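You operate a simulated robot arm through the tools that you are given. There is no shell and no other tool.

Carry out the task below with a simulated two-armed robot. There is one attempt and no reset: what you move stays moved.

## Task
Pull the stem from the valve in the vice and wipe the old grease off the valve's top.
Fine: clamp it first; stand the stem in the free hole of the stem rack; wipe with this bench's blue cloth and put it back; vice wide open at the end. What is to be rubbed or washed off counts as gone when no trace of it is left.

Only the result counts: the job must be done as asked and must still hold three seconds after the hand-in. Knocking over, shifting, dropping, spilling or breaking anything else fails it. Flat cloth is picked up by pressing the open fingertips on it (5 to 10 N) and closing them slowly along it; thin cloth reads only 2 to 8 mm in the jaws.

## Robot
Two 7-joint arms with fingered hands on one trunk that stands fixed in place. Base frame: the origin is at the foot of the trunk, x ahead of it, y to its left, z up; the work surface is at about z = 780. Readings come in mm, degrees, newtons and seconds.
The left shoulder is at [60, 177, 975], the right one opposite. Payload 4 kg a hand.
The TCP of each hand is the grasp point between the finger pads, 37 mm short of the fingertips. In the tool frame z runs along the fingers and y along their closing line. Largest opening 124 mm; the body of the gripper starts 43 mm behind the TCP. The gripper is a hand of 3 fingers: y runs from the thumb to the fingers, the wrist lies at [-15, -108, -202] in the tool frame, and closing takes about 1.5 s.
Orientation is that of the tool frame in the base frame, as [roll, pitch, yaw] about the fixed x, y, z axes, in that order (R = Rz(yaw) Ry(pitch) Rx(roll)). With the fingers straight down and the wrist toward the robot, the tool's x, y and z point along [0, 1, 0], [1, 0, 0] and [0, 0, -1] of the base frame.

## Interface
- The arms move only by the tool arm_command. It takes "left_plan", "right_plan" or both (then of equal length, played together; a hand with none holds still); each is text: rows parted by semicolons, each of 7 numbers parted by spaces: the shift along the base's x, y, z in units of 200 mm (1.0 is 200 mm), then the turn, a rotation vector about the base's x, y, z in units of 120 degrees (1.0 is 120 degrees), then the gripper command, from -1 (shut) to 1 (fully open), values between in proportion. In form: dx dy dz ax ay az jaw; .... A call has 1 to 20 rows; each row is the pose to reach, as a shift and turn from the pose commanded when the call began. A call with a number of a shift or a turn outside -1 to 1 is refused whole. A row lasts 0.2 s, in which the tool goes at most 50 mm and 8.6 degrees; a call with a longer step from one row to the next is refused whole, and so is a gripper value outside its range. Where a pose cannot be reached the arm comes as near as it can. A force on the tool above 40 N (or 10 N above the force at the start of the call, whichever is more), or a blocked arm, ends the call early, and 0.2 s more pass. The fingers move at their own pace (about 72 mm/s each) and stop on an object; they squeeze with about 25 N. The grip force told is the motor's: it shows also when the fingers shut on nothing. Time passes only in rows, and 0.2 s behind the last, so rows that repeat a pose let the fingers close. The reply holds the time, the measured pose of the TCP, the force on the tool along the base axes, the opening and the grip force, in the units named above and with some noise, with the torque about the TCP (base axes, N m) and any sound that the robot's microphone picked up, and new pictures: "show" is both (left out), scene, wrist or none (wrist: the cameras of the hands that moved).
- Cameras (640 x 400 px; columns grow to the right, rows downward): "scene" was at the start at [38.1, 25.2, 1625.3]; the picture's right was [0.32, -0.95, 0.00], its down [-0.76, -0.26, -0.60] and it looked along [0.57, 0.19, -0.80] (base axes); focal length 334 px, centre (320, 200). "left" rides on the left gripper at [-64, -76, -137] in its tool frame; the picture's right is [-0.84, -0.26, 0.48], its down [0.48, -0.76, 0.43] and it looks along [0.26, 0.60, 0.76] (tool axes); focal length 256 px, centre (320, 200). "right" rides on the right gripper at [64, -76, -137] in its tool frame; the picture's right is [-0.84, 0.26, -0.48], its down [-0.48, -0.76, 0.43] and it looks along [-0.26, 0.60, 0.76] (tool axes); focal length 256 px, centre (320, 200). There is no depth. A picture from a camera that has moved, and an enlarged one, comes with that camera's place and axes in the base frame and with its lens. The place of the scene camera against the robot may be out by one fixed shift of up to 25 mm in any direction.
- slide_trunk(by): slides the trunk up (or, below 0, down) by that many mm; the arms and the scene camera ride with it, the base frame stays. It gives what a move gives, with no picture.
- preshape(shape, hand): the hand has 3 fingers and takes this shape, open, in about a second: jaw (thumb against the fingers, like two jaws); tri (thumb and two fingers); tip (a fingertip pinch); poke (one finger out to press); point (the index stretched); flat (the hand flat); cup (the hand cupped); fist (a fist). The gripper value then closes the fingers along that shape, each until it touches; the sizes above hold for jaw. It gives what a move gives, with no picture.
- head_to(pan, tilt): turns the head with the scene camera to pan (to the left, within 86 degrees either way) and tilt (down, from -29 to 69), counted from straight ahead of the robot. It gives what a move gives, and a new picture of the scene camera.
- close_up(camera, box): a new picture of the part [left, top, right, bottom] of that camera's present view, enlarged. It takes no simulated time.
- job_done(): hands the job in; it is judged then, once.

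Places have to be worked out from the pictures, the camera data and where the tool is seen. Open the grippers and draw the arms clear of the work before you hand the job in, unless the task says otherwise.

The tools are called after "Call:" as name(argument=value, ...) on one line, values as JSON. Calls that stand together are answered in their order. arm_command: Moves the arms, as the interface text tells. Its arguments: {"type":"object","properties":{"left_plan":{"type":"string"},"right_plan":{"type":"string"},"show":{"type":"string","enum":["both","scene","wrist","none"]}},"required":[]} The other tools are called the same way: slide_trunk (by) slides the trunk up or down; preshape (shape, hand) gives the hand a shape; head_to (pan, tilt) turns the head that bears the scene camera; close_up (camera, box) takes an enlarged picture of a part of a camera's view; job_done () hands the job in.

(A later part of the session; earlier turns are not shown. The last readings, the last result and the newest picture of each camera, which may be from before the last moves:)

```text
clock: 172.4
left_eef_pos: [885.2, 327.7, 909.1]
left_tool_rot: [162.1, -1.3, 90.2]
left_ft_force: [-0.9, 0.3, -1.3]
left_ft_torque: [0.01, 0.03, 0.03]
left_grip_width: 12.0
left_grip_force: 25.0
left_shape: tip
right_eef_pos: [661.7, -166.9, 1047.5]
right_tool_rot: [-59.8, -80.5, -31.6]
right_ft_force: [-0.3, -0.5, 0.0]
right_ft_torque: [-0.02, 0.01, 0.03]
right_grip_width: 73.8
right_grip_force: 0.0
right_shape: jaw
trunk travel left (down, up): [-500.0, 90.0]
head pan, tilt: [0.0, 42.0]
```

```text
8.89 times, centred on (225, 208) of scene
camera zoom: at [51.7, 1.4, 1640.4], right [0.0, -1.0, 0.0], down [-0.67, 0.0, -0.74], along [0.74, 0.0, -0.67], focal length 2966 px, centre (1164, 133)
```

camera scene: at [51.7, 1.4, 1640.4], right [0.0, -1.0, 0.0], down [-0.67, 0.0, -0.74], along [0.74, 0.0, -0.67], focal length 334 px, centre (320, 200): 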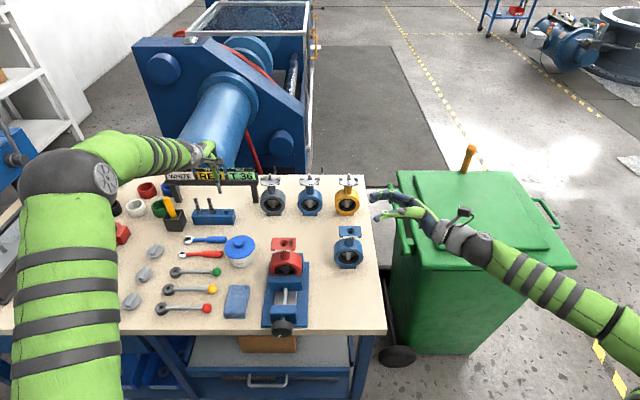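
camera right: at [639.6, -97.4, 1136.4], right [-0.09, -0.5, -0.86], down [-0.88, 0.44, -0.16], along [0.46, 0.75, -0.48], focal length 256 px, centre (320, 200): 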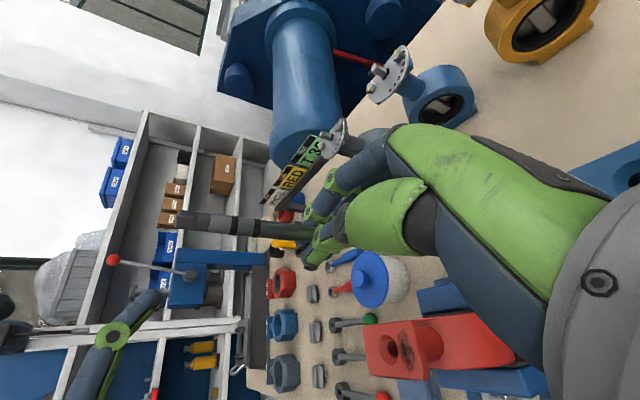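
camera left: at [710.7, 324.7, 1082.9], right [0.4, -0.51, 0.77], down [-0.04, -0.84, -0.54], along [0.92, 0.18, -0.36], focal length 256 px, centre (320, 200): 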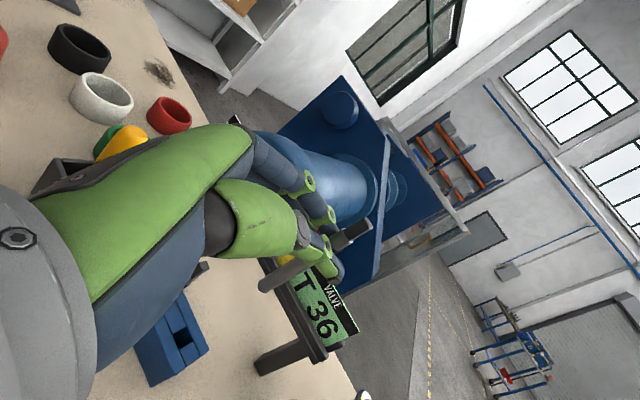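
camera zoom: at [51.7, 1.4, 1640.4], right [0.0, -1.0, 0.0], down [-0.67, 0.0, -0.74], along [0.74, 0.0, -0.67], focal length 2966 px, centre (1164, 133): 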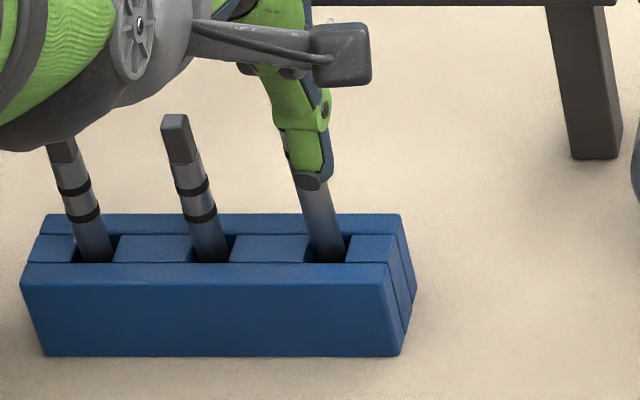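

The stem is centred in the hole with no side force. I'll lower it further until it bottoms, watching the vertical force.

Call:
arm_command(left_plan="0 0 -0.02 0 0 0 -1; 0 0 -0.04 0 0 0 -1; 0 0 -0.06 0 0 0 -1; 0 0 -0.075 0 0 0 -1; 0 0 -0.09 0 0 0 -1; 0 0 -0.09 0 0 0 -1", show="none")

Call:
close_up(camera="left", box=[320, 250, 420, 330])

Call:
close_up(camera="scene", box=[195, 185, 255, 230])

```text
clock: 173.8
left_eef_pos: [885.9, 328.5, 891.7]
left_tool_rot: [162.2, -1.3, 90.2]
left_ft_force: [0.7, -0.3, -0.9]
left_ft_torque: [-0.02, -0.01, 0.01]
left_grip_width: 12.2
left_grip_force: 25.0
left_shape: tip
right_eef_pos: [661.3, -166.5, 1045.8]
right_tool_rot: [-60.6, -80.4, -30.8]
right_ft_force: [1.3, 0.1, 0.1]
right_ft_torque: [0.0, -0.01, -0.02]
right_grip_width: 73.7
right_grip_force: 0.1
right_shape: jaw
trunk travel left (down, up): [-500.0, 90.0]
head pan, tilt: [0.0, 42.0]
```

```text
5.00 times, centred on (370, 290) of left
camera zoom: at [771.0, 260.8, 998.3], right [-0.09, -0.83, -0.56], down [-0.59, 0.5, -0.64], along [0.8, 0.27, -0.53], focal length 1280 px, centre (70, -250)
```

zoom: 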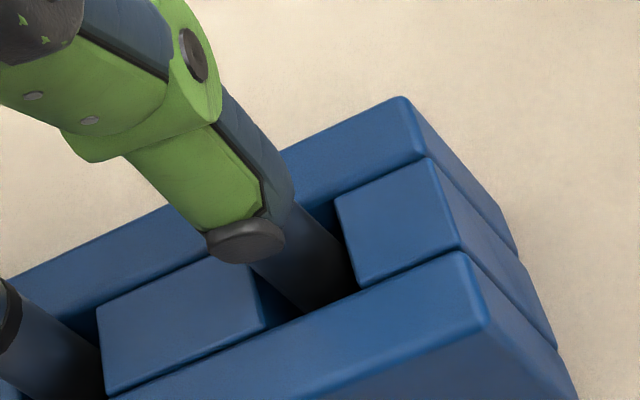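

```text
8.89 times, centred on (225, 208) of scene
camera zoom: at [51.7, 1.4, 1640.4], right [0.0, -1.0, 0.0], down [-0.67, 0.0, -0.74], along [0.74, 0.0, -0.67], focal length 2966 px, centre (1164, 133)
```

zoom: 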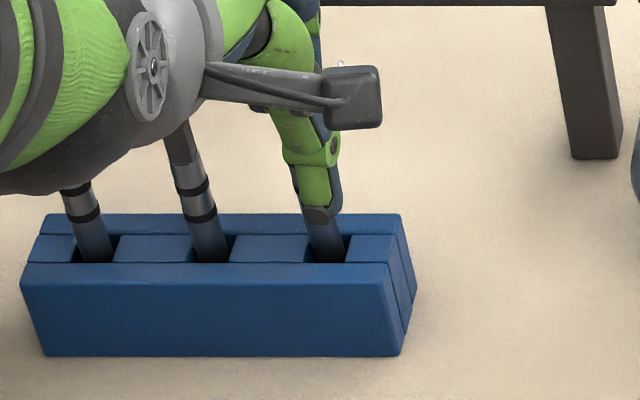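

Still no contact at the bottom. I'll lower another 10 mm slowly.

Call:
arm_command(left_plan="0 0 -0.01 0 0 0 -1; 0 0 -0.02 0 0 0 -1; 0 0 -0.03 0 0 0 -1; 0 0 -0.04 0 0 0 -1; 0 0 -0.05 0 0 0 -1; 0 0 -0.05 0 0 0 -1", show="none")

Call:
close_up(camera="scene", box=[195, 185, 255, 230])

```text
clock: 175.2
left_eef_pos: [885.4, 327.4, 882.5]
left_tool_rot: [162.1, -1.4, 90.2]
left_ft_force: [-0.7, -0.1, -0.8]
left_ft_torque: [0.01, 0.0, 0.04]
left_grip_width: 12.2
left_grip_force: 25.2
left_shape: tip
right_eef_pos: [660.5, -166.7, 1047.2]
right_tool_rot: [-60.1, -80.4, -31.2]
right_ft_force: [0.7, 0.5, 0.3]
right_ft_torque: [0.04, 0.04, 0.02]
right_grip_width: 74.1
right_grip_force: 0.0
right_shape: jaw
trunk travel left (down, up): [-500.0, 90.0]
head pan, tilt: [0.0, 42.0]
```

```text
8.89 times, centred on (225, 208) of scene
camera zoom: at [51.7, 1.4, 1640.4], right [0.0, -1.0, 0.0], down [-0.67, 0.0, -0.74], along [0.74, 0.0, -0.67], focal length 2966 px, centre (1164, 133)
```

zoom: 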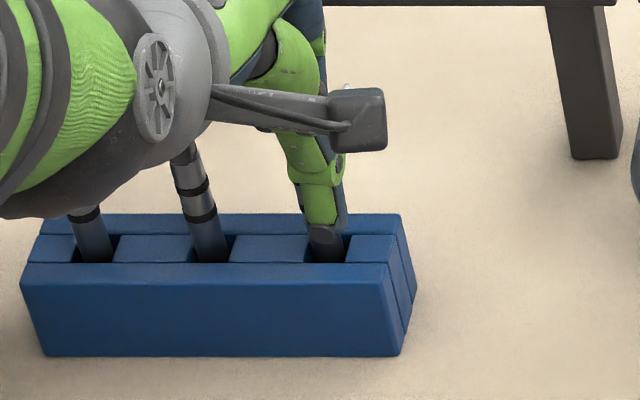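

The hole may go right down to the table (z≈780). I'll lower the last few millimetres, 1.5 mm per row, until contact shows.

Call:
arm_command(left_plan="0 0 -0.008 0 0 0 -1; 0 0 -0.016 0 0 0 -1; 0 0 -0.024 0 0 0 -1; 0 0 -0.032 0 0 0 -1; 0 0 -0.032 0 0 0 -1", show="none")

```text
clock: 176.4
left_eef_pos: [885.5, 327.4, 880.2]
left_tool_rot: [161.8, -1.3, 90.2]
left_ft_force: [-1.5, 0.0, 16.1]
left_ft_torque: [0.0, 0.16, -0.02]
left_grip_width: 12.1
left_grip_force: 25.2
left_shape: tip
right_eef_pos: [660.5, -167.1, 1048.0]
right_tool_rot: [-59.1, -80.5, -32.3]
right_ft_force: [-0.1, 0.4, 0.6]
right_ft_torque: [0.0, 0.01, -0.01]
right_grip_width: 74.1
right_grip_force: 0.0
right_shape: jaw
trunk travel left (down, up): [-500.0, 90.0]
head pan, tilt: [0.0, 42.0]
```

The stem is bottomed (16 N). I'll relieve the push, then open the pinch a little and check that the stem stays.

Call:
arm_command(left_plan="0 0 0.02 0 0 0 -1; 0 0 0.02 0 0 0 -0.85; 0 0 0.02 0 0 0 -0.7; 0 0 0.02 0 0 0 -0.55; 0 0 0.02 0 0 0 -0.45; 0 0 0.02 0 0 0 -0.45", show="none")

Call:
close_up(camera="scene", box=[195, 180, 255, 230])

Call:
close_up(camera="left", box=[280, 220, 420, 330])

```text
clock: 177.8
left_eef_pos: [885.1, 328.2, 880.7]
left_tool_rot: [162.1, -1.3, 90.1]
left_ft_force: [-1.4, -3.4, 5.8]
left_ft_torque: [-0.19, 0.12, 0.02]
left_grip_width: 36.9
left_grip_force: 0.1
left_shape: tip
right_eef_pos: [661.4, -167.0, 1048.4]
right_tool_rot: [-59.3, -80.4, -32.1]
right_ft_force: [-0.3, 0.1, 0.0]
right_ft_torque: [-0.01, -0.02, 0.01]
right_grip_width: 74.1
right_grip_force: 0.0
right_shape: jaw
trunk travel left (down, up): [-500.0, 90.0]
head pan, tilt: [0.0, 42.0]
```

```text
8.00 times, centred on (225, 205) of scene
camera zoom: at [50.8, 0.9, 1640.5], right [0.0, -1.0, 0.0], down [-0.67, 0.0, -0.74], along [0.74, 0.0, -0.67], focal length 2670 px, centre (1080, 160)
```

zoom: 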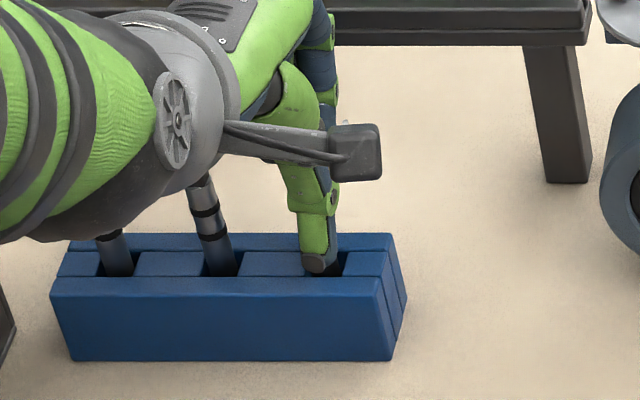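

```text
3.64 times, centred on (350, 275) of left
camera zoom: at [770.4, 260.3, 987.2], right [-0.09, -0.83, -0.56], down [-0.59, 0.5, -0.64], along [0.8, 0.27, -0.53], focal length 931 px, centre (211, -73)
```

zoom: 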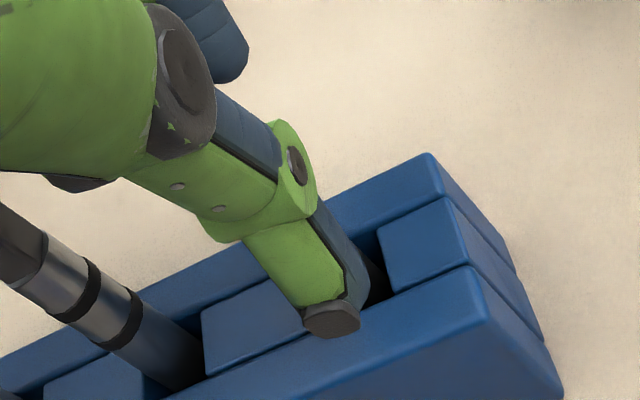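

There is a small residual contact force. I'll lift slowly by 12 mm and look at whether the stem stays down.

Call:
arm_command(left_plan="0 0 0.015 0 0 0 -0.4; 0 0 0.03 0 0 0 -0.4; 0 0 0.045 0 0 0 -0.4; 0 0 0.06 0 0 0 -0.4; 0 0 0.06 0 0 0 -0.4", show="none")

Call:
close_up(camera="left", box=[280, 220, 420, 330])

Call:
close_up(camera="scene", box=[195, 180, 255, 230])

```text
clock: 179.1
left_eef_pos: [885.6, 327.1, 894.0]
left_tool_rot: [162.1, -1.4, 90.3]
left_ft_force: [-0.1, 0.2, 0.1]
left_ft_torque: [0.01, -0.03, -0.01]
left_grip_width: 38.2
left_grip_force: 0.1
left_shape: tip
right_eef_pos: [662.3, -165.9, 1046.8]
right_tool_rot: [-59.9, -80.5, -31.6]
right_ft_force: [0.1, 0.3, 0.3]
right_ft_torque: [0.01, 0.0, 0.0]
right_grip_width: 74.0
right_grip_force: 0.0
right_shape: jaw
trunk travel left (down, up): [-500.0, 90.0]
head pan, tilt: [0.0, 42.0]
```

```text
3.64 times, centred on (350, 275) of left
camera zoom: at [770.3, 260.5, 999.1], right [-0.09, -0.83, -0.56], down [-0.59, 0.5, -0.64], along [0.8, 0.27, -0.53], focal length 931 px, centre (211, -73)
```

zoom: 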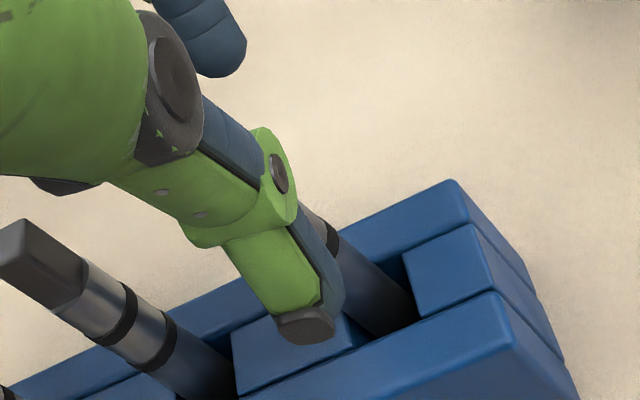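

```text
8.00 times, centred on (225, 205) of scene
camera zoom: at [51.6, 1.4, 1640.4], right [0.0, -1.0, 0.0], down [-0.67, 0.0, -0.74], along [0.74, 0.0, -0.67], focal length 2670 px, centre (1080, 160)
```

zoom: 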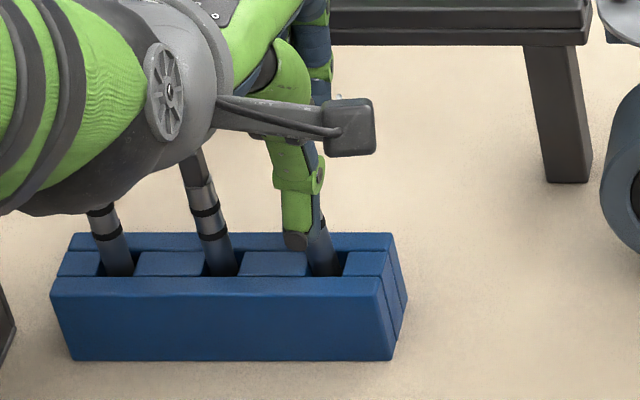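

The forces are zero and the stem stands in its hole, with its band level with the neighbours'. I'll continue lifting straight up until clear.

Call:
arm_command(left_plan="0 0 0.05 0 0 0 -0.4; 0 0 0.12 0 0 0 -0.35; 0 0 0.2 0 0 0 -0.35; 0 0 0.3 0 0 0 -0.35; 0 0 0.42 0 0 0 -0.35; 0 0 0.55 0 0 0 -0.3; 0 0 0.65 0 0 0 -0.3; 0 0 0.65 0 0 0 -0.3", show="none")

Call:
close_up(camera="left", box=[280, 220, 480, 380])

Call:
close_up(camera="scene", box=[180, 170, 270, 235])

```text
clock: 180.8
left_eef_pos: [884.5, 325.4, 1020.0]
left_tool_rot: [162.1, -1.3, 90.2]
left_ft_force: [0.3, 0.6, 0.1]
left_ft_torque: [-0.01, 0.02, 0.03]
left_grip_width: 43.5
left_grip_force: 0.0
left_shape: tip
right_eef_pos: [660.7, -167.0, 1048.0]
right_tool_rot: [-59.9, -80.4, -31.5]
right_ft_force: [-0.3, -0.5, 0.5]
right_ft_torque: [-0.01, 0.01, 0.01]
right_grip_width: 74.2
right_grip_force: 0.0
right_shape: jaw
trunk travel left (down, up): [-500.0, 90.0]
head pan, tilt: [0.0, 42.0]
```

```text
2.50 times, centred on (380, 300) of left
camera zoom: at [770.8, 259.9, 1127.1], right [-0.09, -0.83, -0.56], down [-0.59, 0.5, -0.64], along [0.8, 0.27, -0.53], focal length 640 px, centre (170, -50)
```

zoom: 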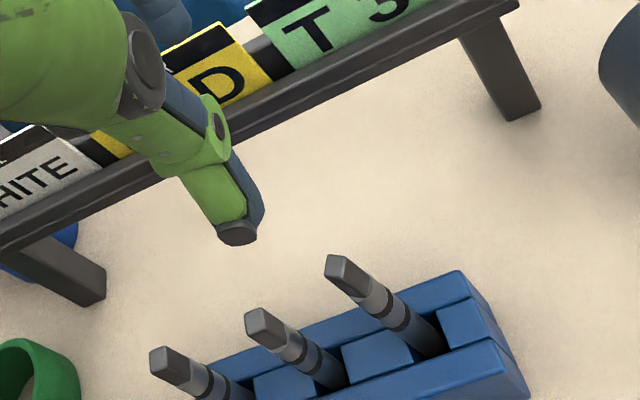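

```text
6.15 times, centred on (225, 202) of scene
camera zoom: at [51.7, 1.4, 1640.4], right [0.0, -1.0, 0.0], down [-0.67, 0.0, -0.74], along [0.74, 0.0, -0.67], focal length 2054 px, centre (905, 185)
```

zoom: 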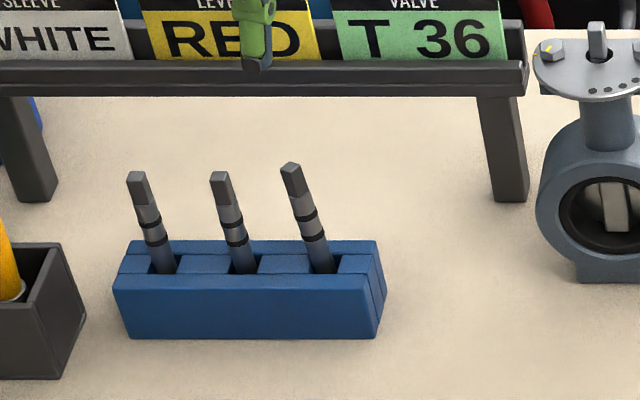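

All three stems now stand in the rack. Next is the wiping: I'll bring the left hand back from the rack toward the blue cloth, returning to tool-down, and restore the jaw shape.

Call:
arm_command(left_plan="-0.05 -0.02 0.05 0 0.02 0 0; -0.15 -0.05 0.12 -0.003 0.045 0 0; -0.28 -0.09 0.18 -0.006 0.07 0 0; -0.42 -0.13 0.2 -0.008 0.095 0 0; -0.56 -0.18 0.2 -0.01 0.12 0 0; -0.7 -0.22 0.2 -0.012 0.149 0 0; -0.84 -0.27 0.2 -0.012 0.149 0 0; -0.95 -0.3 0.2 -0.012 0.149 0 0; -0.95 -0.3 0.2 -0.012 0.149 0 0", show="none")

Call:
preshape(hand="left", shape="jaw")

Call:
arm_command(left_plan="-0.15 -0.02 0 0 0 0 1; -0.35 -0.05 -0.03 0 0 0 1; -0.55 -0.09 -0.08 0 0 0 1; -0.7 -0.12 -0.15 0 0 0 1; -0.72 -0.14 -0.2 0 0 0 1; -0.72 -0.14 -0.2 0 0 0 1", show="both")

Call:
close_up(camera="scene", box=[200, 260, 320, 345])

```text
clock: 182.8
left_eef_pos: [695.5, 267.0, 1062.0]
left_tool_rot: [179.9, 0.1, 90.0]
left_ft_force: [-0.2, 1.1, -1.1]
left_ft_torque: [0.01, 0.02, 0.02]
left_grip_width: 61.5
left_grip_force: 0.2
left_shape: tip
right_eef_pos: [661.6, -166.0, 1047.4]
right_tool_rot: [-60.4, -80.4, -31.2]
right_ft_force: [-0.2, 0.2, 0.8]
right_ft_torque: [0.0, 0.01, 0.01]
right_grip_width: 74.2
right_grip_force: 0.1
right_shape: jaw
trunk travel left (down, up): [-500.0, 90.0]
head pan, tilt: [0.0, 42.0]
```

```text
clock: 183.8
left_eef_pos: [695.8, 268.5, 1061.5]
left_tool_rot: [180.0, 0.1, 90.0]
left_ft_force: [0.5, 0.3, -0.4]
left_ft_torque: [-0.01, -0.02, -0.01]
left_grip_width: 123.9
left_grip_force: 0.0
left_shape: jaw
right_eef_pos: [661.8, -166.1, 1046.8]
right_tool_rot: [-60.3, -80.5, -31.2]
right_ft_force: [0.4, -0.7, -0.2]
right_ft_torque: [0.0, 0.01, -0.01]
right_grip_width: 74.0
right_grip_force: 0.2
right_shape: jaw
trunk travel left (down, up): [-500.0, 90.0]
head pan, tilt: [0.0, 42.0]
```

```text
clock: 185.2
left_eef_pos: [549.9, 241.0, 1021.3]
left_tool_rot: [-180.0, 0.1, 89.9]
left_ft_force: [0.2, 0.4, -0.4]
left_ft_torque: [-0.02, 0.04, -0.01]
left_grip_width: 123.8
left_grip_force: 0.1
left_shape: jaw
right_eef_pos: [663.1, -166.6, 1047.0]
right_tool_rot: [-60.6, -80.4, -30.9]
right_ft_force: [0.0, 0.0, -0.2]
right_ft_torque: [-0.01, -0.01, -0.01]
right_grip_width: 74.1
right_grip_force: 0.1
right_shape: jaw
trunk travel left (down, up): [-500.0, 90.0]
head pan, tilt: [0.0, 42.0]
camera scene: at [51.5, 1.4, 1640.5], right [0.0, -1.0, 0.0], down [-0.67, 0.0, -0.74], along [0.74, 0.0, -0.67], focal length 334 px, centre (320, 200)
camera left: at [474.8, 176.1, 1160.2], right [-0.26, -0.84, -0.48], down [-0.76, 0.48, -0.44], along [0.6, 0.25, -0.76], focal length 256 px, centre (320, 200)
```

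scene: 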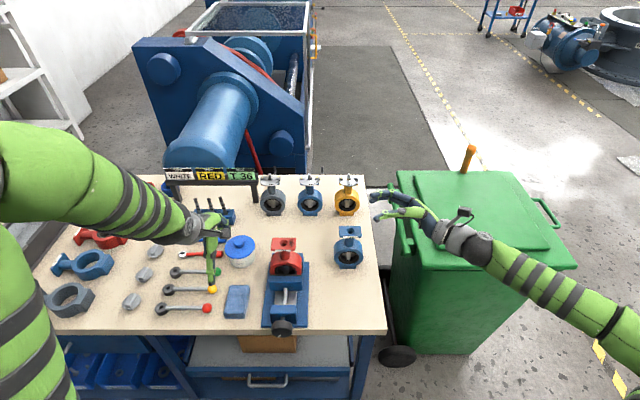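
left: 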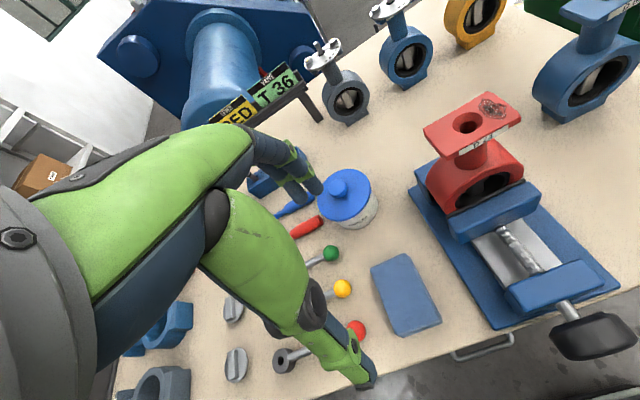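

```text
4.71 times, centred on (260, 302) of scene
camera zoom: at [51.5, 1.4, 1640.5], right [0.0, -1.0, 0.0], down [-0.67, 0.0, -0.74], along [0.74, 0.0, -0.67], focal length 1570 px, centre (602, -282)
```

zoom: 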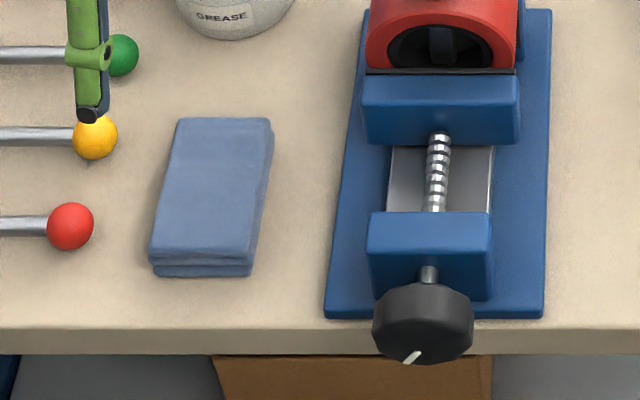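

The left camera has a clear view of the folded cloth. I'll zoom to measure its position, orientation and thickness before picking it up.

Call:
close_up(camera="left", box=[350, 240, 460, 345])

Call:
close_up(camera="left", box=[410, 80, 550, 200])

```text
3.81 times, centred on (405, 292) of left
camera zoom: at [474.8, 176.1, 1160.2], right [-0.26, -0.84, -0.48], down [-0.76, 0.48, -0.44], along [0.6, 0.25, -0.76], focal length 975 px, centre (-4, -152)
```

zoom: 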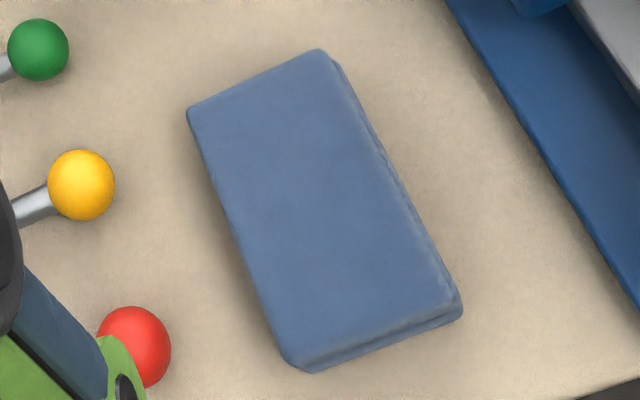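

```text
3.33 times, centred on (480, 140) of left
camera zoom: at [474.8, 176.1, 1160.2], right [-0.26, -0.84, -0.48], down [-0.76, 0.48, -0.44], along [0.6, 0.25, -0.76], focal length 853 px, centre (-213, 400)
```

zoom: 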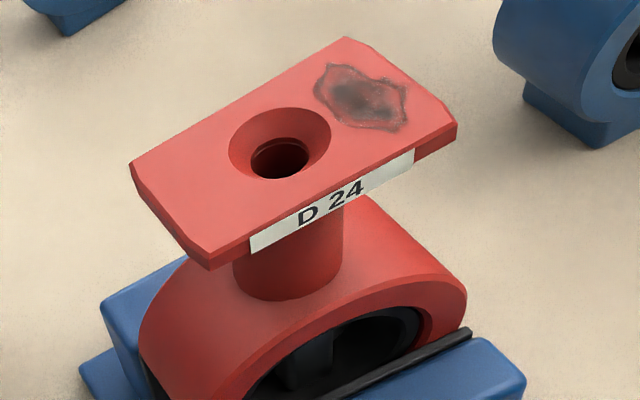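

The cloth is a flat folded stack, x 512–602, y 202–259, with its top near z≈797 and aligned with the axes. I'll go above its centre with the fingers about 60 mm apart along its length.

Call:
arm_command(left_plan="0.01 -0.02 -0.15 0 0 0 0.3; 0.03 -0.04 -0.35 0 0 0 0.1; 0.036 -0.0525 -0.55 0 0 0 -0.03; 0.036 -0.0525 -0.7 0 0 0 -0.03; 0.036 -0.0525 -0.78 0 0 0 -0.03; 0.036 -0.0525 -0.8 0 0 0 -0.03; 0.036 -0.0525 -0.8 0 0 0 -0.03", show="none")

Call:
close_up(camera="left", box=[220, 140, 460, 340])

Call:
close_up(camera="scene", box=[190, 260, 290, 330])

```text
clock: 186.8
left_eef_pos: [557.9, 229.7, 861.6]
left_tool_rot: [180.0, 0.1, 89.9]
left_ft_force: [0.1, 0.1, -0.5]
left_ft_torque: [-0.01, 0.0, -0.02]
left_grip_width: 60.7
left_grip_force: 0.0
left_shape: jaw
right_eef_pos: [661.8, -167.0, 1048.1]
right_tool_rot: [-60.2, -80.4, -31.3]
right_ft_force: [-1.2, -0.4, 0.2]
right_ft_torque: [0.02, 0.03, 0.01]
right_grip_width: 74.0
right_grip_force: 0.0
right_shape: jaw
trunk travel left (down, up): [-500.0, 90.0]
head pan, tilt: [0.0, 42.0]
```

```text
2.00 times, centred on (340, 240) of left
camera zoom: at [481.1, 166.0, 999.1], right [-0.26, -0.84, -0.48], down [-0.76, 0.48, -0.44], along [0.6, 0.25, -0.76], focal length 512 px, centre (280, 120)
```

zoom: 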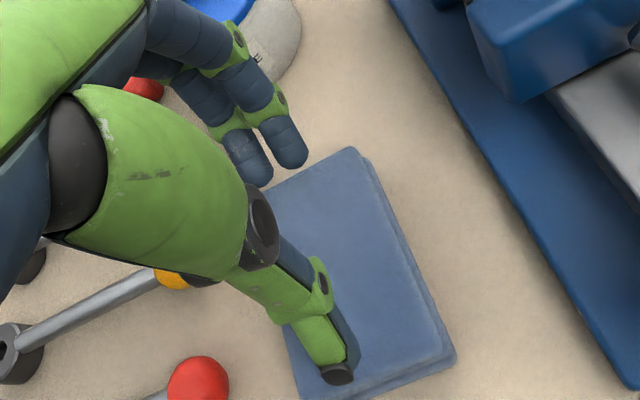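

```text
5.71 times, centred on (240, 295) of scene
camera zoom: at [51.5, 1.3, 1640.4], right [0.0, -1.0, 0.0], down [-0.67, 0.0, -0.74], along [0.74, 0.0, -0.67], focal length 1907 px, centre (777, -343)
```

zoom: 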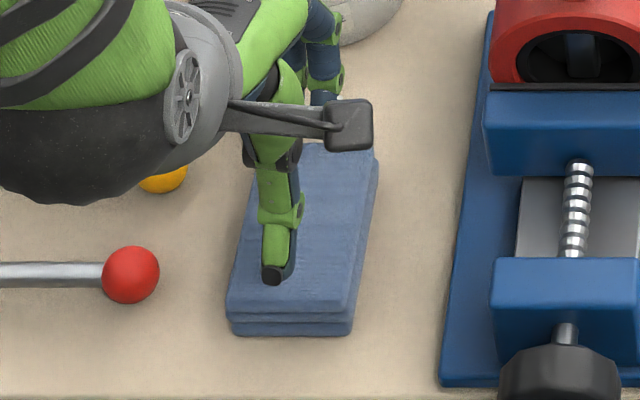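

The fingertips are over the cloth. I'll lower in small steps until I feel 5–10 N on it.

Call:
arm_command(left_plan="0 0 -0.04 0 0 0 -0.15; 0 0 -0.08 0 0 0 -0.15; 0 0 -0.1 0 0 0 -0.15; 0 0 -0.11 0 0 0 -0.15; 0 0 -0.12 0 0 0 -0.15; 0 0 -0.12 0 0 0 -0.15", show="none")

```text
clock: 187.8
left_eef_pos: [558.6, 227.4, 845.2]
left_tool_rot: [179.2, 0.4, 90.1]
left_ft_force: [-18.0, 0.1, 36.1]
left_ft_torque: [0.05, 1.69, 0.05]
left_grip_width: 33.3
left_grip_force: 24.8
left_shape: jaw
right_eef_pos: [659.5, -166.3, 1049.0]
right_tool_rot: [-59.1, -80.5, -32.4]
right_ft_force: [0.5, -1.1, -0.1]
right_ft_torque: [-0.01, 0.03, -0.01]
right_grip_width: 74.1
right_grip_force: 0.0
right_shape: jaw
trunk travel left (down, up): [-500.0, 90.0]
head pan, tilt: [0.0, 42.0]
stopped in row 5 (left hand): the force on the tool passed its limit at 44 N (the readings are from after the stop); the commanded pose is now the measured one
```

Contact came earlier than expected, reaching 44 N, because the open fingertips reach further down. I'll ease up 10 mm at once and look at the cloth.

Call:
arm_command(left_plan="0 0 0.02 0 0 0 -0.15; 0 0 0.05 0 0 0 -0.15; 0 0 0.05 0 0 0 -0.15", show="none")

Call:
close_up(camera="left", box=[220, 140, 460, 340])

Call:
close_up(camera="scene", box=[190, 260, 290, 330])

```text
clock: 188.7
left_eef_pos: [563.3, 229.3, 851.3]
left_tool_rot: [179.4, 0.2, 90.1]
left_ft_force: [0.5, 0.6, -0.6]
left_ft_torque: [0.01, -0.03, 0.02]
left_grip_width: 0.0
left_grip_force: 24.4
left_shape: jaw
right_eef_pos: [662.8, -166.6, 1048.2]
right_tool_rot: [-60.0, -80.4, -31.5]
right_ft_force: [-0.1, -0.6, -0.3]
right_ft_torque: [0.0, -0.02, 0.02]
right_grip_width: 74.1
right_grip_force: 0.0
right_shape: jaw
trunk travel left (down, up): [-500.0, 90.0]
head pan, tilt: [0.0, 42.0]
```

```text
2.00 times, centred on (340, 240) of left
camera zoom: at [484.8, 164.9, 989.4], right [-0.25, -0.84, -0.48], down [-0.76, 0.48, -0.44], along [0.6, 0.25, -0.76], focal length 512 px, centre (280, 120)
```

zoom: 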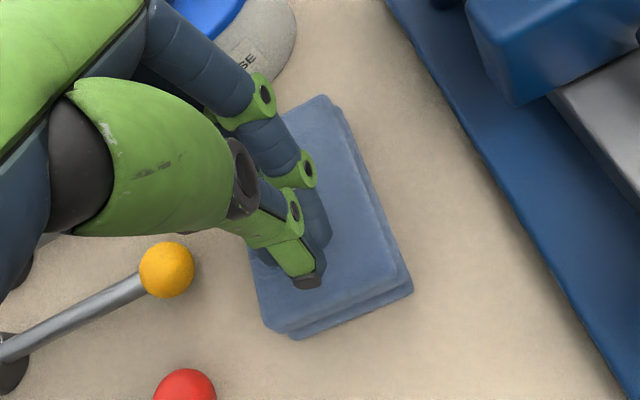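

```text
5.71 times, centred on (240, 295) of scene
camera zoom: at [51.7, 1.3, 1640.3], right [0.0, -1.0, 0.0], down [-0.67, 0.0, -0.74], along [0.74, 0.0, -0.67], focal length 1907 px, centre (777, -343)
```

zoom: 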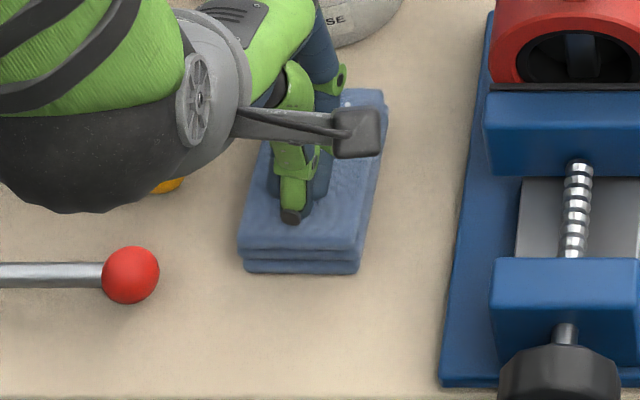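

The fingers closed and dragged the cloth about 35 mm in +x. I noted its original place (centre 557, 230.5) for putting it back. I'll lift slightly to see whether any cloth is held.

Call:
arm_command(left_plan="0 0 0.05 0 0 0 -1; 0 0 0.12 0 0 0 -1; 0 0 0.2 0 0 0 -1; 0 0 0.2 0 0 0 -1", show="none")

Call:
close_up(camera="left", box=[260, 160, 460, 340])

Call:
close_up(camera="scene", box=[190, 250, 290, 330])

```text
clock: 189.7
left_eef_pos: [560.4, 228.0, 893.3]
left_tool_rot: [179.5, 0.3, 90.0]
left_ft_force: [-0.3, -0.8, -0.4]
left_ft_torque: [-0.02, 0.0, -0.02]
left_grip_width: 0.2
left_grip_force: 25.4
left_shape: jaw
right_eef_pos: [662.7, -165.8, 1047.7]
right_tool_rot: [-60.1, -80.4, -31.3]
right_ft_force: [-0.1, 0.1, -0.4]
right_ft_torque: [-0.02, -0.02, -0.01]
right_grip_width: 74.1
right_grip_force: 0.2
right_shape: jaw
trunk travel left (down, up): [-500.0, 90.0]
head pan, tilt: [0.0, 42.0]
```

```text
2.22 times, centred on (360, 250) of left
camera zoom: at [483.4, 164.6, 1030.5], right [-0.25, -0.84, -0.48], down [-0.76, 0.48, -0.44], along [0.6, 0.25, -0.76], focal length 569 px, centre (231, 89)
```

zoom: 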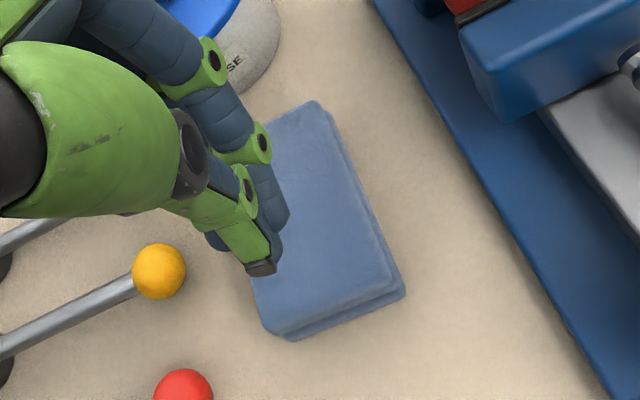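

```text
5.00 times, centred on (240, 290) of scene
camera zoom: at [51.6, 1.3, 1640.4], right [0.0, -1.0, 0.0], down [-0.67, 0.0, -0.74], along [0.74, 0.0, -0.67], focal length 1669 px, centre (720, -250)
```

zoom: 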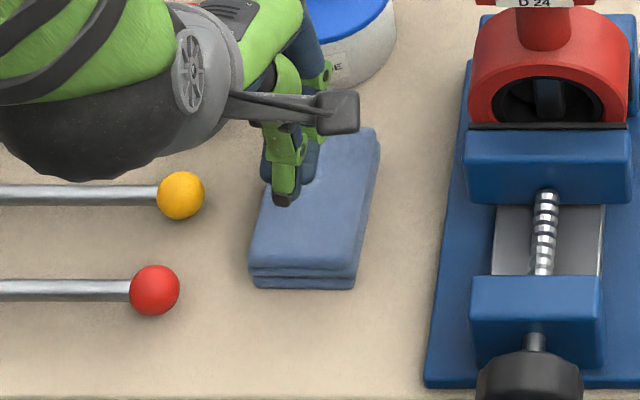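

The cloth behaves as a firm folded block (now x 547–632, y 203–262, about 20 mm thick), so I'll grip it by its long sides instead. I'll raise the hand, open it, and yaw it -90° so it closes along y.

Call:
arm_command(left_plan="0 0 0.05 0 0 0 -0.5; 0 0 0.1 0 0 -0.06 0; 0 0 0.15 0 0 -0.12 0.3; 0 0 0.2 0 0 -0.18 0.3; 0 0 0.25 0 0 -0.24 0.3; 0.03 0.01 0.3 0 0 -0.3 0.3; 0.06 0.02 0.3 0 0 -0.36 0.3; 0.09 0.03 0.3 0 0 -0.42 0.3; 0.12 0.04 0.3 0 0 -0.48 0.3; 0.14 0.05 0.3 0 0 -0.54 0.3; 0.148 0.06 0.3 0 0 -0.61 0.3; 0.148 0.0675 0.3 0 0 -0.68 0.3; 0.148 0.0675 0.3 0 0 -0.75 0.3; 0.148 0.0675 0.3 0 0 -0.75 0.3", show="both")

Call:
close_up(camera="left", box=[220, 140, 460, 340])

```text
clock: 192.7
left_eef_pos: [592.4, 242.0, 953.0]
left_tool_rot: [179.3, 0.3, 0.1]
left_ft_force: [0.3, -0.1, 0.3]
left_ft_torque: [0.02, 0.01, 0.02]
left_grip_width: 80.1
left_grip_force: 0.0
left_shape: jaw
right_eef_pos: [662.1, -166.8, 1047.4]
right_tool_rot: [-59.6, -80.4, -31.8]
right_ft_force: [0.5, 0.1, 0.2]
right_ft_torque: [0.0, -0.04, 0.01]
right_grip_width: 74.4
right_grip_force: 0.1
right_shape: jaw
trunk travel left (down, up): [-500.0, 90.0]
head pan, tilt: [0.0, 42.0]
camera scene: at [51.5, 1.4, 1640.5], right [0.0, -1.0, 0.0], down [-0.67, 0.0, -0.74], along [0.74, 0.0, -0.67], focal length 334 px, centre (320, 200)
camera left: at [528.3, 319.3, 1090.3], right [-0.84, 0.25, -0.48], down [0.48, 0.75, -0.44], along [0.25, -0.61, -0.76], focal length 256 px, centre (320, 200)
```

scene: 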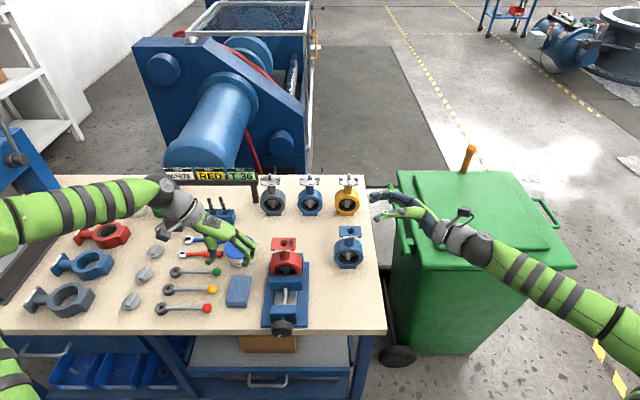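
left: 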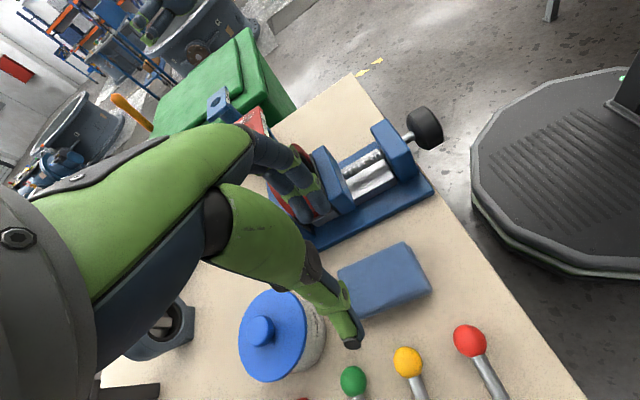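

```text
2.00 times, centred on (340, 240) of left
camera zoom: at [528.3, 319.3, 1090.3], right [-0.84, 0.25, -0.48], down [0.48, 0.75, -0.44], along [0.25, -0.61, -0.76], focal length 512 px, centre (280, 120)
```

zoom: 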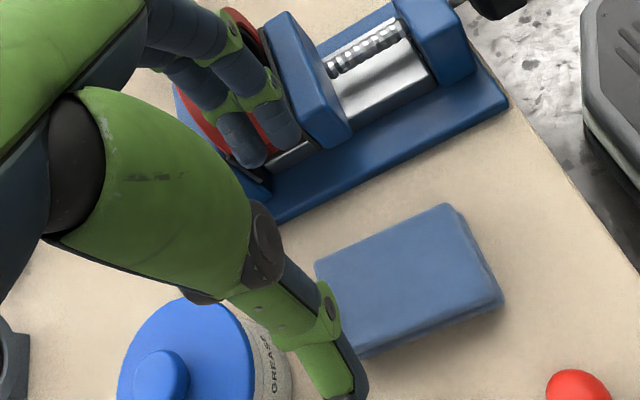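

The cloth is centred at about (588, 230), 58 mm wide. I'll lower over it, centred, with the jaws open to about 85 mm, and check for contact just above.

Call:
arm_command(left_plan="-0.01 -0.03 -0.1 0 0 0 0.37; -0.022 -0.06 -0.25 0 0 0 0.37; -0.022 -0.06 -0.38 0 0 0 0.37; -0.022 -0.06 -0.46 0 0 0 0.37; -0.022 -0.06 -0.5 0 0 0 0.37; -0.022 -0.06 -0.5 0 0 0 0.37", show="none")

Call:
close_up(camera="left", box=[240, 160, 440, 340])

Call:
close_up(camera="scene", box=[190, 240, 290, 320])

```text
clock: 194.1
left_eef_pos: [586.3, 229.1, 851.6]
left_tool_rot: [179.3, 0.1, 0.1]
left_ft_force: [0.3, -0.7, -0.1]
left_ft_torque: [0.01, -0.03, -0.01]
left_grip_width: 84.6
left_grip_force: 0.0
left_shape: jaw
right_eef_pos: [661.8, -167.2, 1046.5]
right_tool_rot: [-60.4, -80.4, -31.1]
right_ft_force: [0.1, -0.1, -0.9]
right_ft_torque: [0.02, 0.0, 0.0]
right_grip_width: 74.1
right_grip_force: 0.0
right_shape: jaw
trunk travel left (down, up): [-500.0, 90.0]
head pan, tilt: [0.0, 42.0]
```

```text
2.22 times, centred on (340, 250) of left
camera zoom: at [522.7, 306.3, 989.2], right [-0.84, 0.25, -0.48], down [0.48, 0.76, -0.44], along [0.25, -0.6, -0.76], focal length 569 px, centre (276, 89)
```

zoom: 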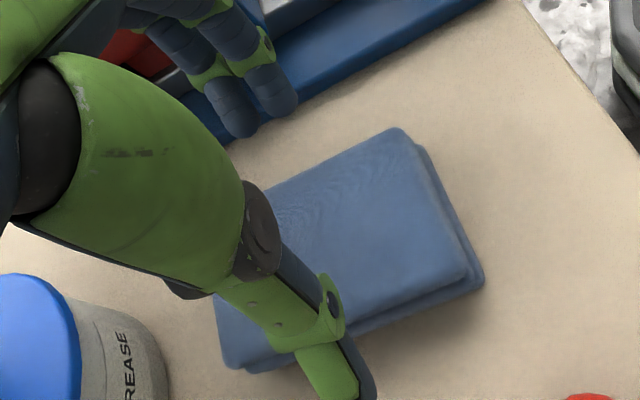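

```text
5.00 times, centred on (240, 280) of scene
camera zoom: at [51.6, 1.4, 1640.4], right [0.0, -1.0, 0.0], down [-0.67, 0.0, -0.74], along [0.74, 0.0, -0.67], focal length 1669 px, centre (720, -200)
```

zoom: 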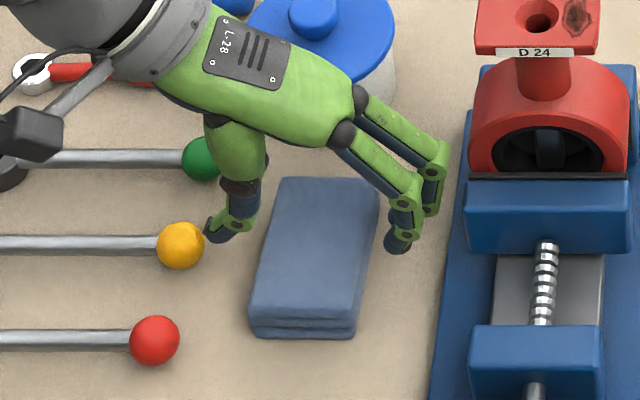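

The fingers straddle the cloth's sides with clearance from the yellow ball. I'll shift 4 mm right, lower so the tips sit a few mm above the table, and close gently.

Call:
arm_command(left_plan="0 -0.02 -0.02 0 0 0 0.37; 0 -0.02 -0.04 0 0 0 0.37; 0 -0.02 -0.06 0 0 0 0.37; 0 -0.02 -0.075 0 0 0 0.37; 0 -0.02 -0.075 0 0 0 0.37", show="none")

Call:
close_up(camera="scene", box=[190, 240, 290, 320])

```text
clock: 195.2
left_eef_pos: [587.6, 226.2, 835.9]
left_tool_rot: [179.4, 0.2, 0.1]
left_ft_force: [-0.8, 0.1, -0.3]
left_ft_torque: [-0.01, -0.02, -0.01]
left_grip_width: 84.6
left_grip_force: 0.0
left_shape: jaw
right_eef_pos: [662.2, -166.4, 1047.9]
right_tool_rot: [-60.4, -80.4, -31.0]
right_ft_force: [0.2, -0.2, 0.0]
right_ft_torque: [0.01, -0.01, -0.04]
right_grip_width: 74.0
right_grip_force: 0.0
right_shape: jaw
trunk travel left (down, up): [-500.0, 90.0]
head pan, tilt: [0.0, 42.0]
```

```text
5.00 times, centred on (240, 280) of scene
camera zoom: at [51.6, 1.4, 1640.4], right [0.0, -1.0, 0.0], down [-0.67, 0.0, -0.74], along [0.74, 0.0, -0.67], focal length 1669 px, centre (720, -200)
```

zoom: 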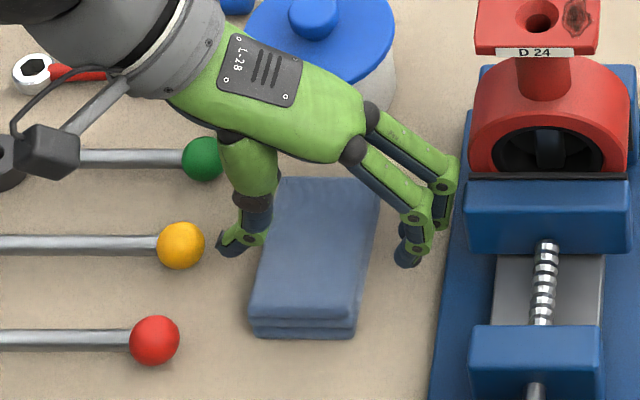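

No contact and well placed. Closing slowly on the cloth's sides.

Call:
arm_command(left_plan="0 0 0 0 0 0 0.25; 0 0 0 0 0 0 0.15; 0 0 0 0 0 0 0.05; 0 0 0 0 0 0 -0.05; 0 0 0 0 0 0 -0.15; 0 0 0 0 0 0 -0.25; 0 0 0 0 0 0 -0.35; 0 0 0 0 0 0 -0.35", show="none")

Call:
close_up(camera="scene", box=[190, 240, 290, 320])

Call:
close_up(camera="left", box=[240, 160, 440, 340])

```text
clock: 197.1
left_eef_pos: [586.5, 225.3, 836.5]
left_tool_rot: [179.4, 0.2, 0.1]
left_ft_force: [-0.5, -0.5, 6.1]
left_ft_torque: [0.21, 0.01, 0.04]
left_grip_width: 56.0
left_grip_force: 24.9
left_shape: jaw
right_eef_pos: [662.8, -166.8, 1047.1]
right_tool_rot: [-59.6, -80.5, -31.9]
right_ft_force: [0.1, -0.6, -0.1]
right_ft_torque: [0.02, -0.02, -0.03]
right_grip_width: 74.4
right_grip_force: 0.0
right_shape: jaw
trunk travel left (down, up): [-500.0, 90.0]
head pan, tilt: [0.0, 42.0]
```

```text
5.00 times, centred on (240, 280) of scene
camera zoom: at [51.1, 1.2, 1640.5], right [0.0, -1.0, 0.0], down [-0.67, 0.0, -0.74], along [0.74, 0.0, -0.67], focal length 1669 px, centre (720, -200)
```

zoom: 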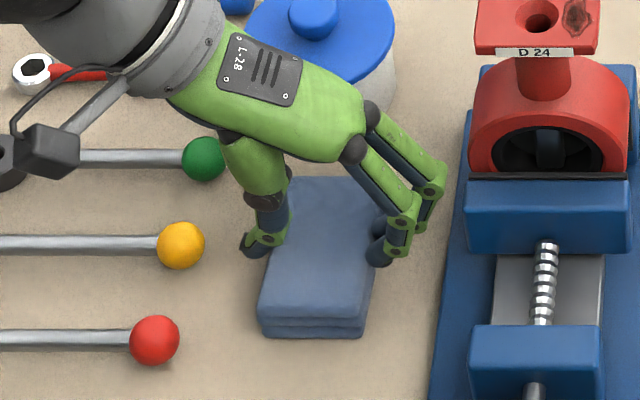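

```text
2.22 times, centred on (340, 250) of left
camera zoom: at [523.3, 302.3, 975.2], right [-0.84, 0.25, -0.48], down [0.48, 0.76, -0.44], along [0.25, -0.6, -0.76], focal length 569 px, centre (276, 89)
```

zoom: 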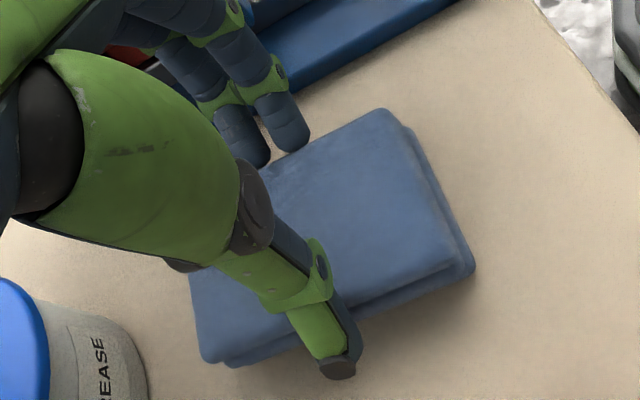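

Gripped at 56 mm width with 25 N. I'll lift it slowly and check that the cloth comes along.

Call:
arm_command(left_plan="0 0 0.02 0 0 0 -0.4; 0 0 0.05 0 0 0 -0.4; 0 0 0.1 0 0 0 -0.4; 0 0 0.18 0 0 0 -0.4; 0 0 0.28 0 0 0 -0.4; 0 0 0.28 0 0 0 -0.4", show="none")

Call:
close_up(camera="scene", box=[190, 230, 290, 310])

Call:
close_up(camera="left", box=[240, 160, 440, 340])

```text
clock: 198.4
left_eef_pos: [585.8, 226.7, 893.5]
left_tool_rot: [179.5, 0.2, 0.0]
left_ft_force: [0.5, -0.5, 0.1]
left_ft_torque: [0.04, -0.01, 0.0]
left_grip_width: 55.6
left_grip_force: 24.3
left_shape: jaw
right_eef_pos: [663.4, -166.6, 1047.6]
right_tool_rot: [-60.2, -80.4, -31.3]
right_ft_force: [-0.2, 0.9, -1.0]
right_ft_torque: [-0.01, 0.01, -0.02]
right_grip_width: 74.3
right_grip_force: 0.1
right_shape: jaw
trunk travel left (down, up): [-500.0, 90.0]
head pan, tilt: [0.0, 42.0]
```

```text
5.00 times, centred on (240, 270) of scene
camera zoom: at [51.6, 1.4, 1640.4], right [0.0, -1.0, 0.0], down [-0.67, 0.0, -0.74], along [0.74, 0.0, -0.67], focal length 1669 px, centre (720, -150)
```

zoom: 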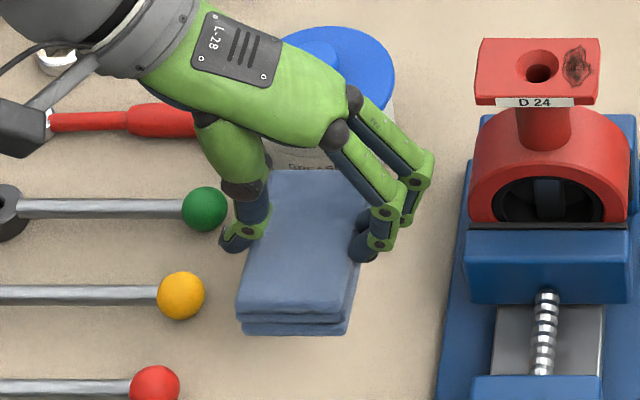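

```text
2.22 times, centred on (340, 250) of left
camera zoom: at [522.6, 303.4, 1030.2], right [-0.84, 0.25, -0.48], down [0.48, 0.76, -0.44], along [0.25, -0.6, -0.76], focal length 569 px, centre (276, 89)
```

zoom: 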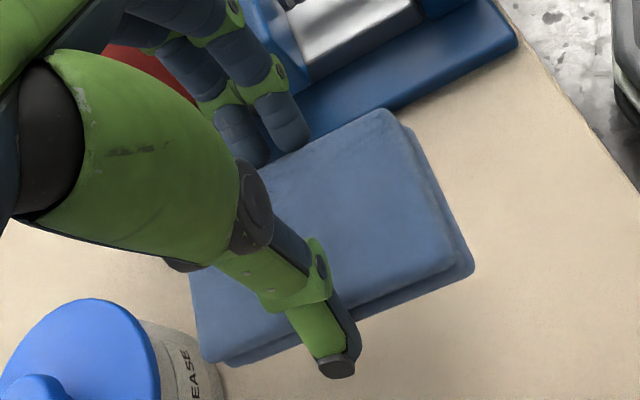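

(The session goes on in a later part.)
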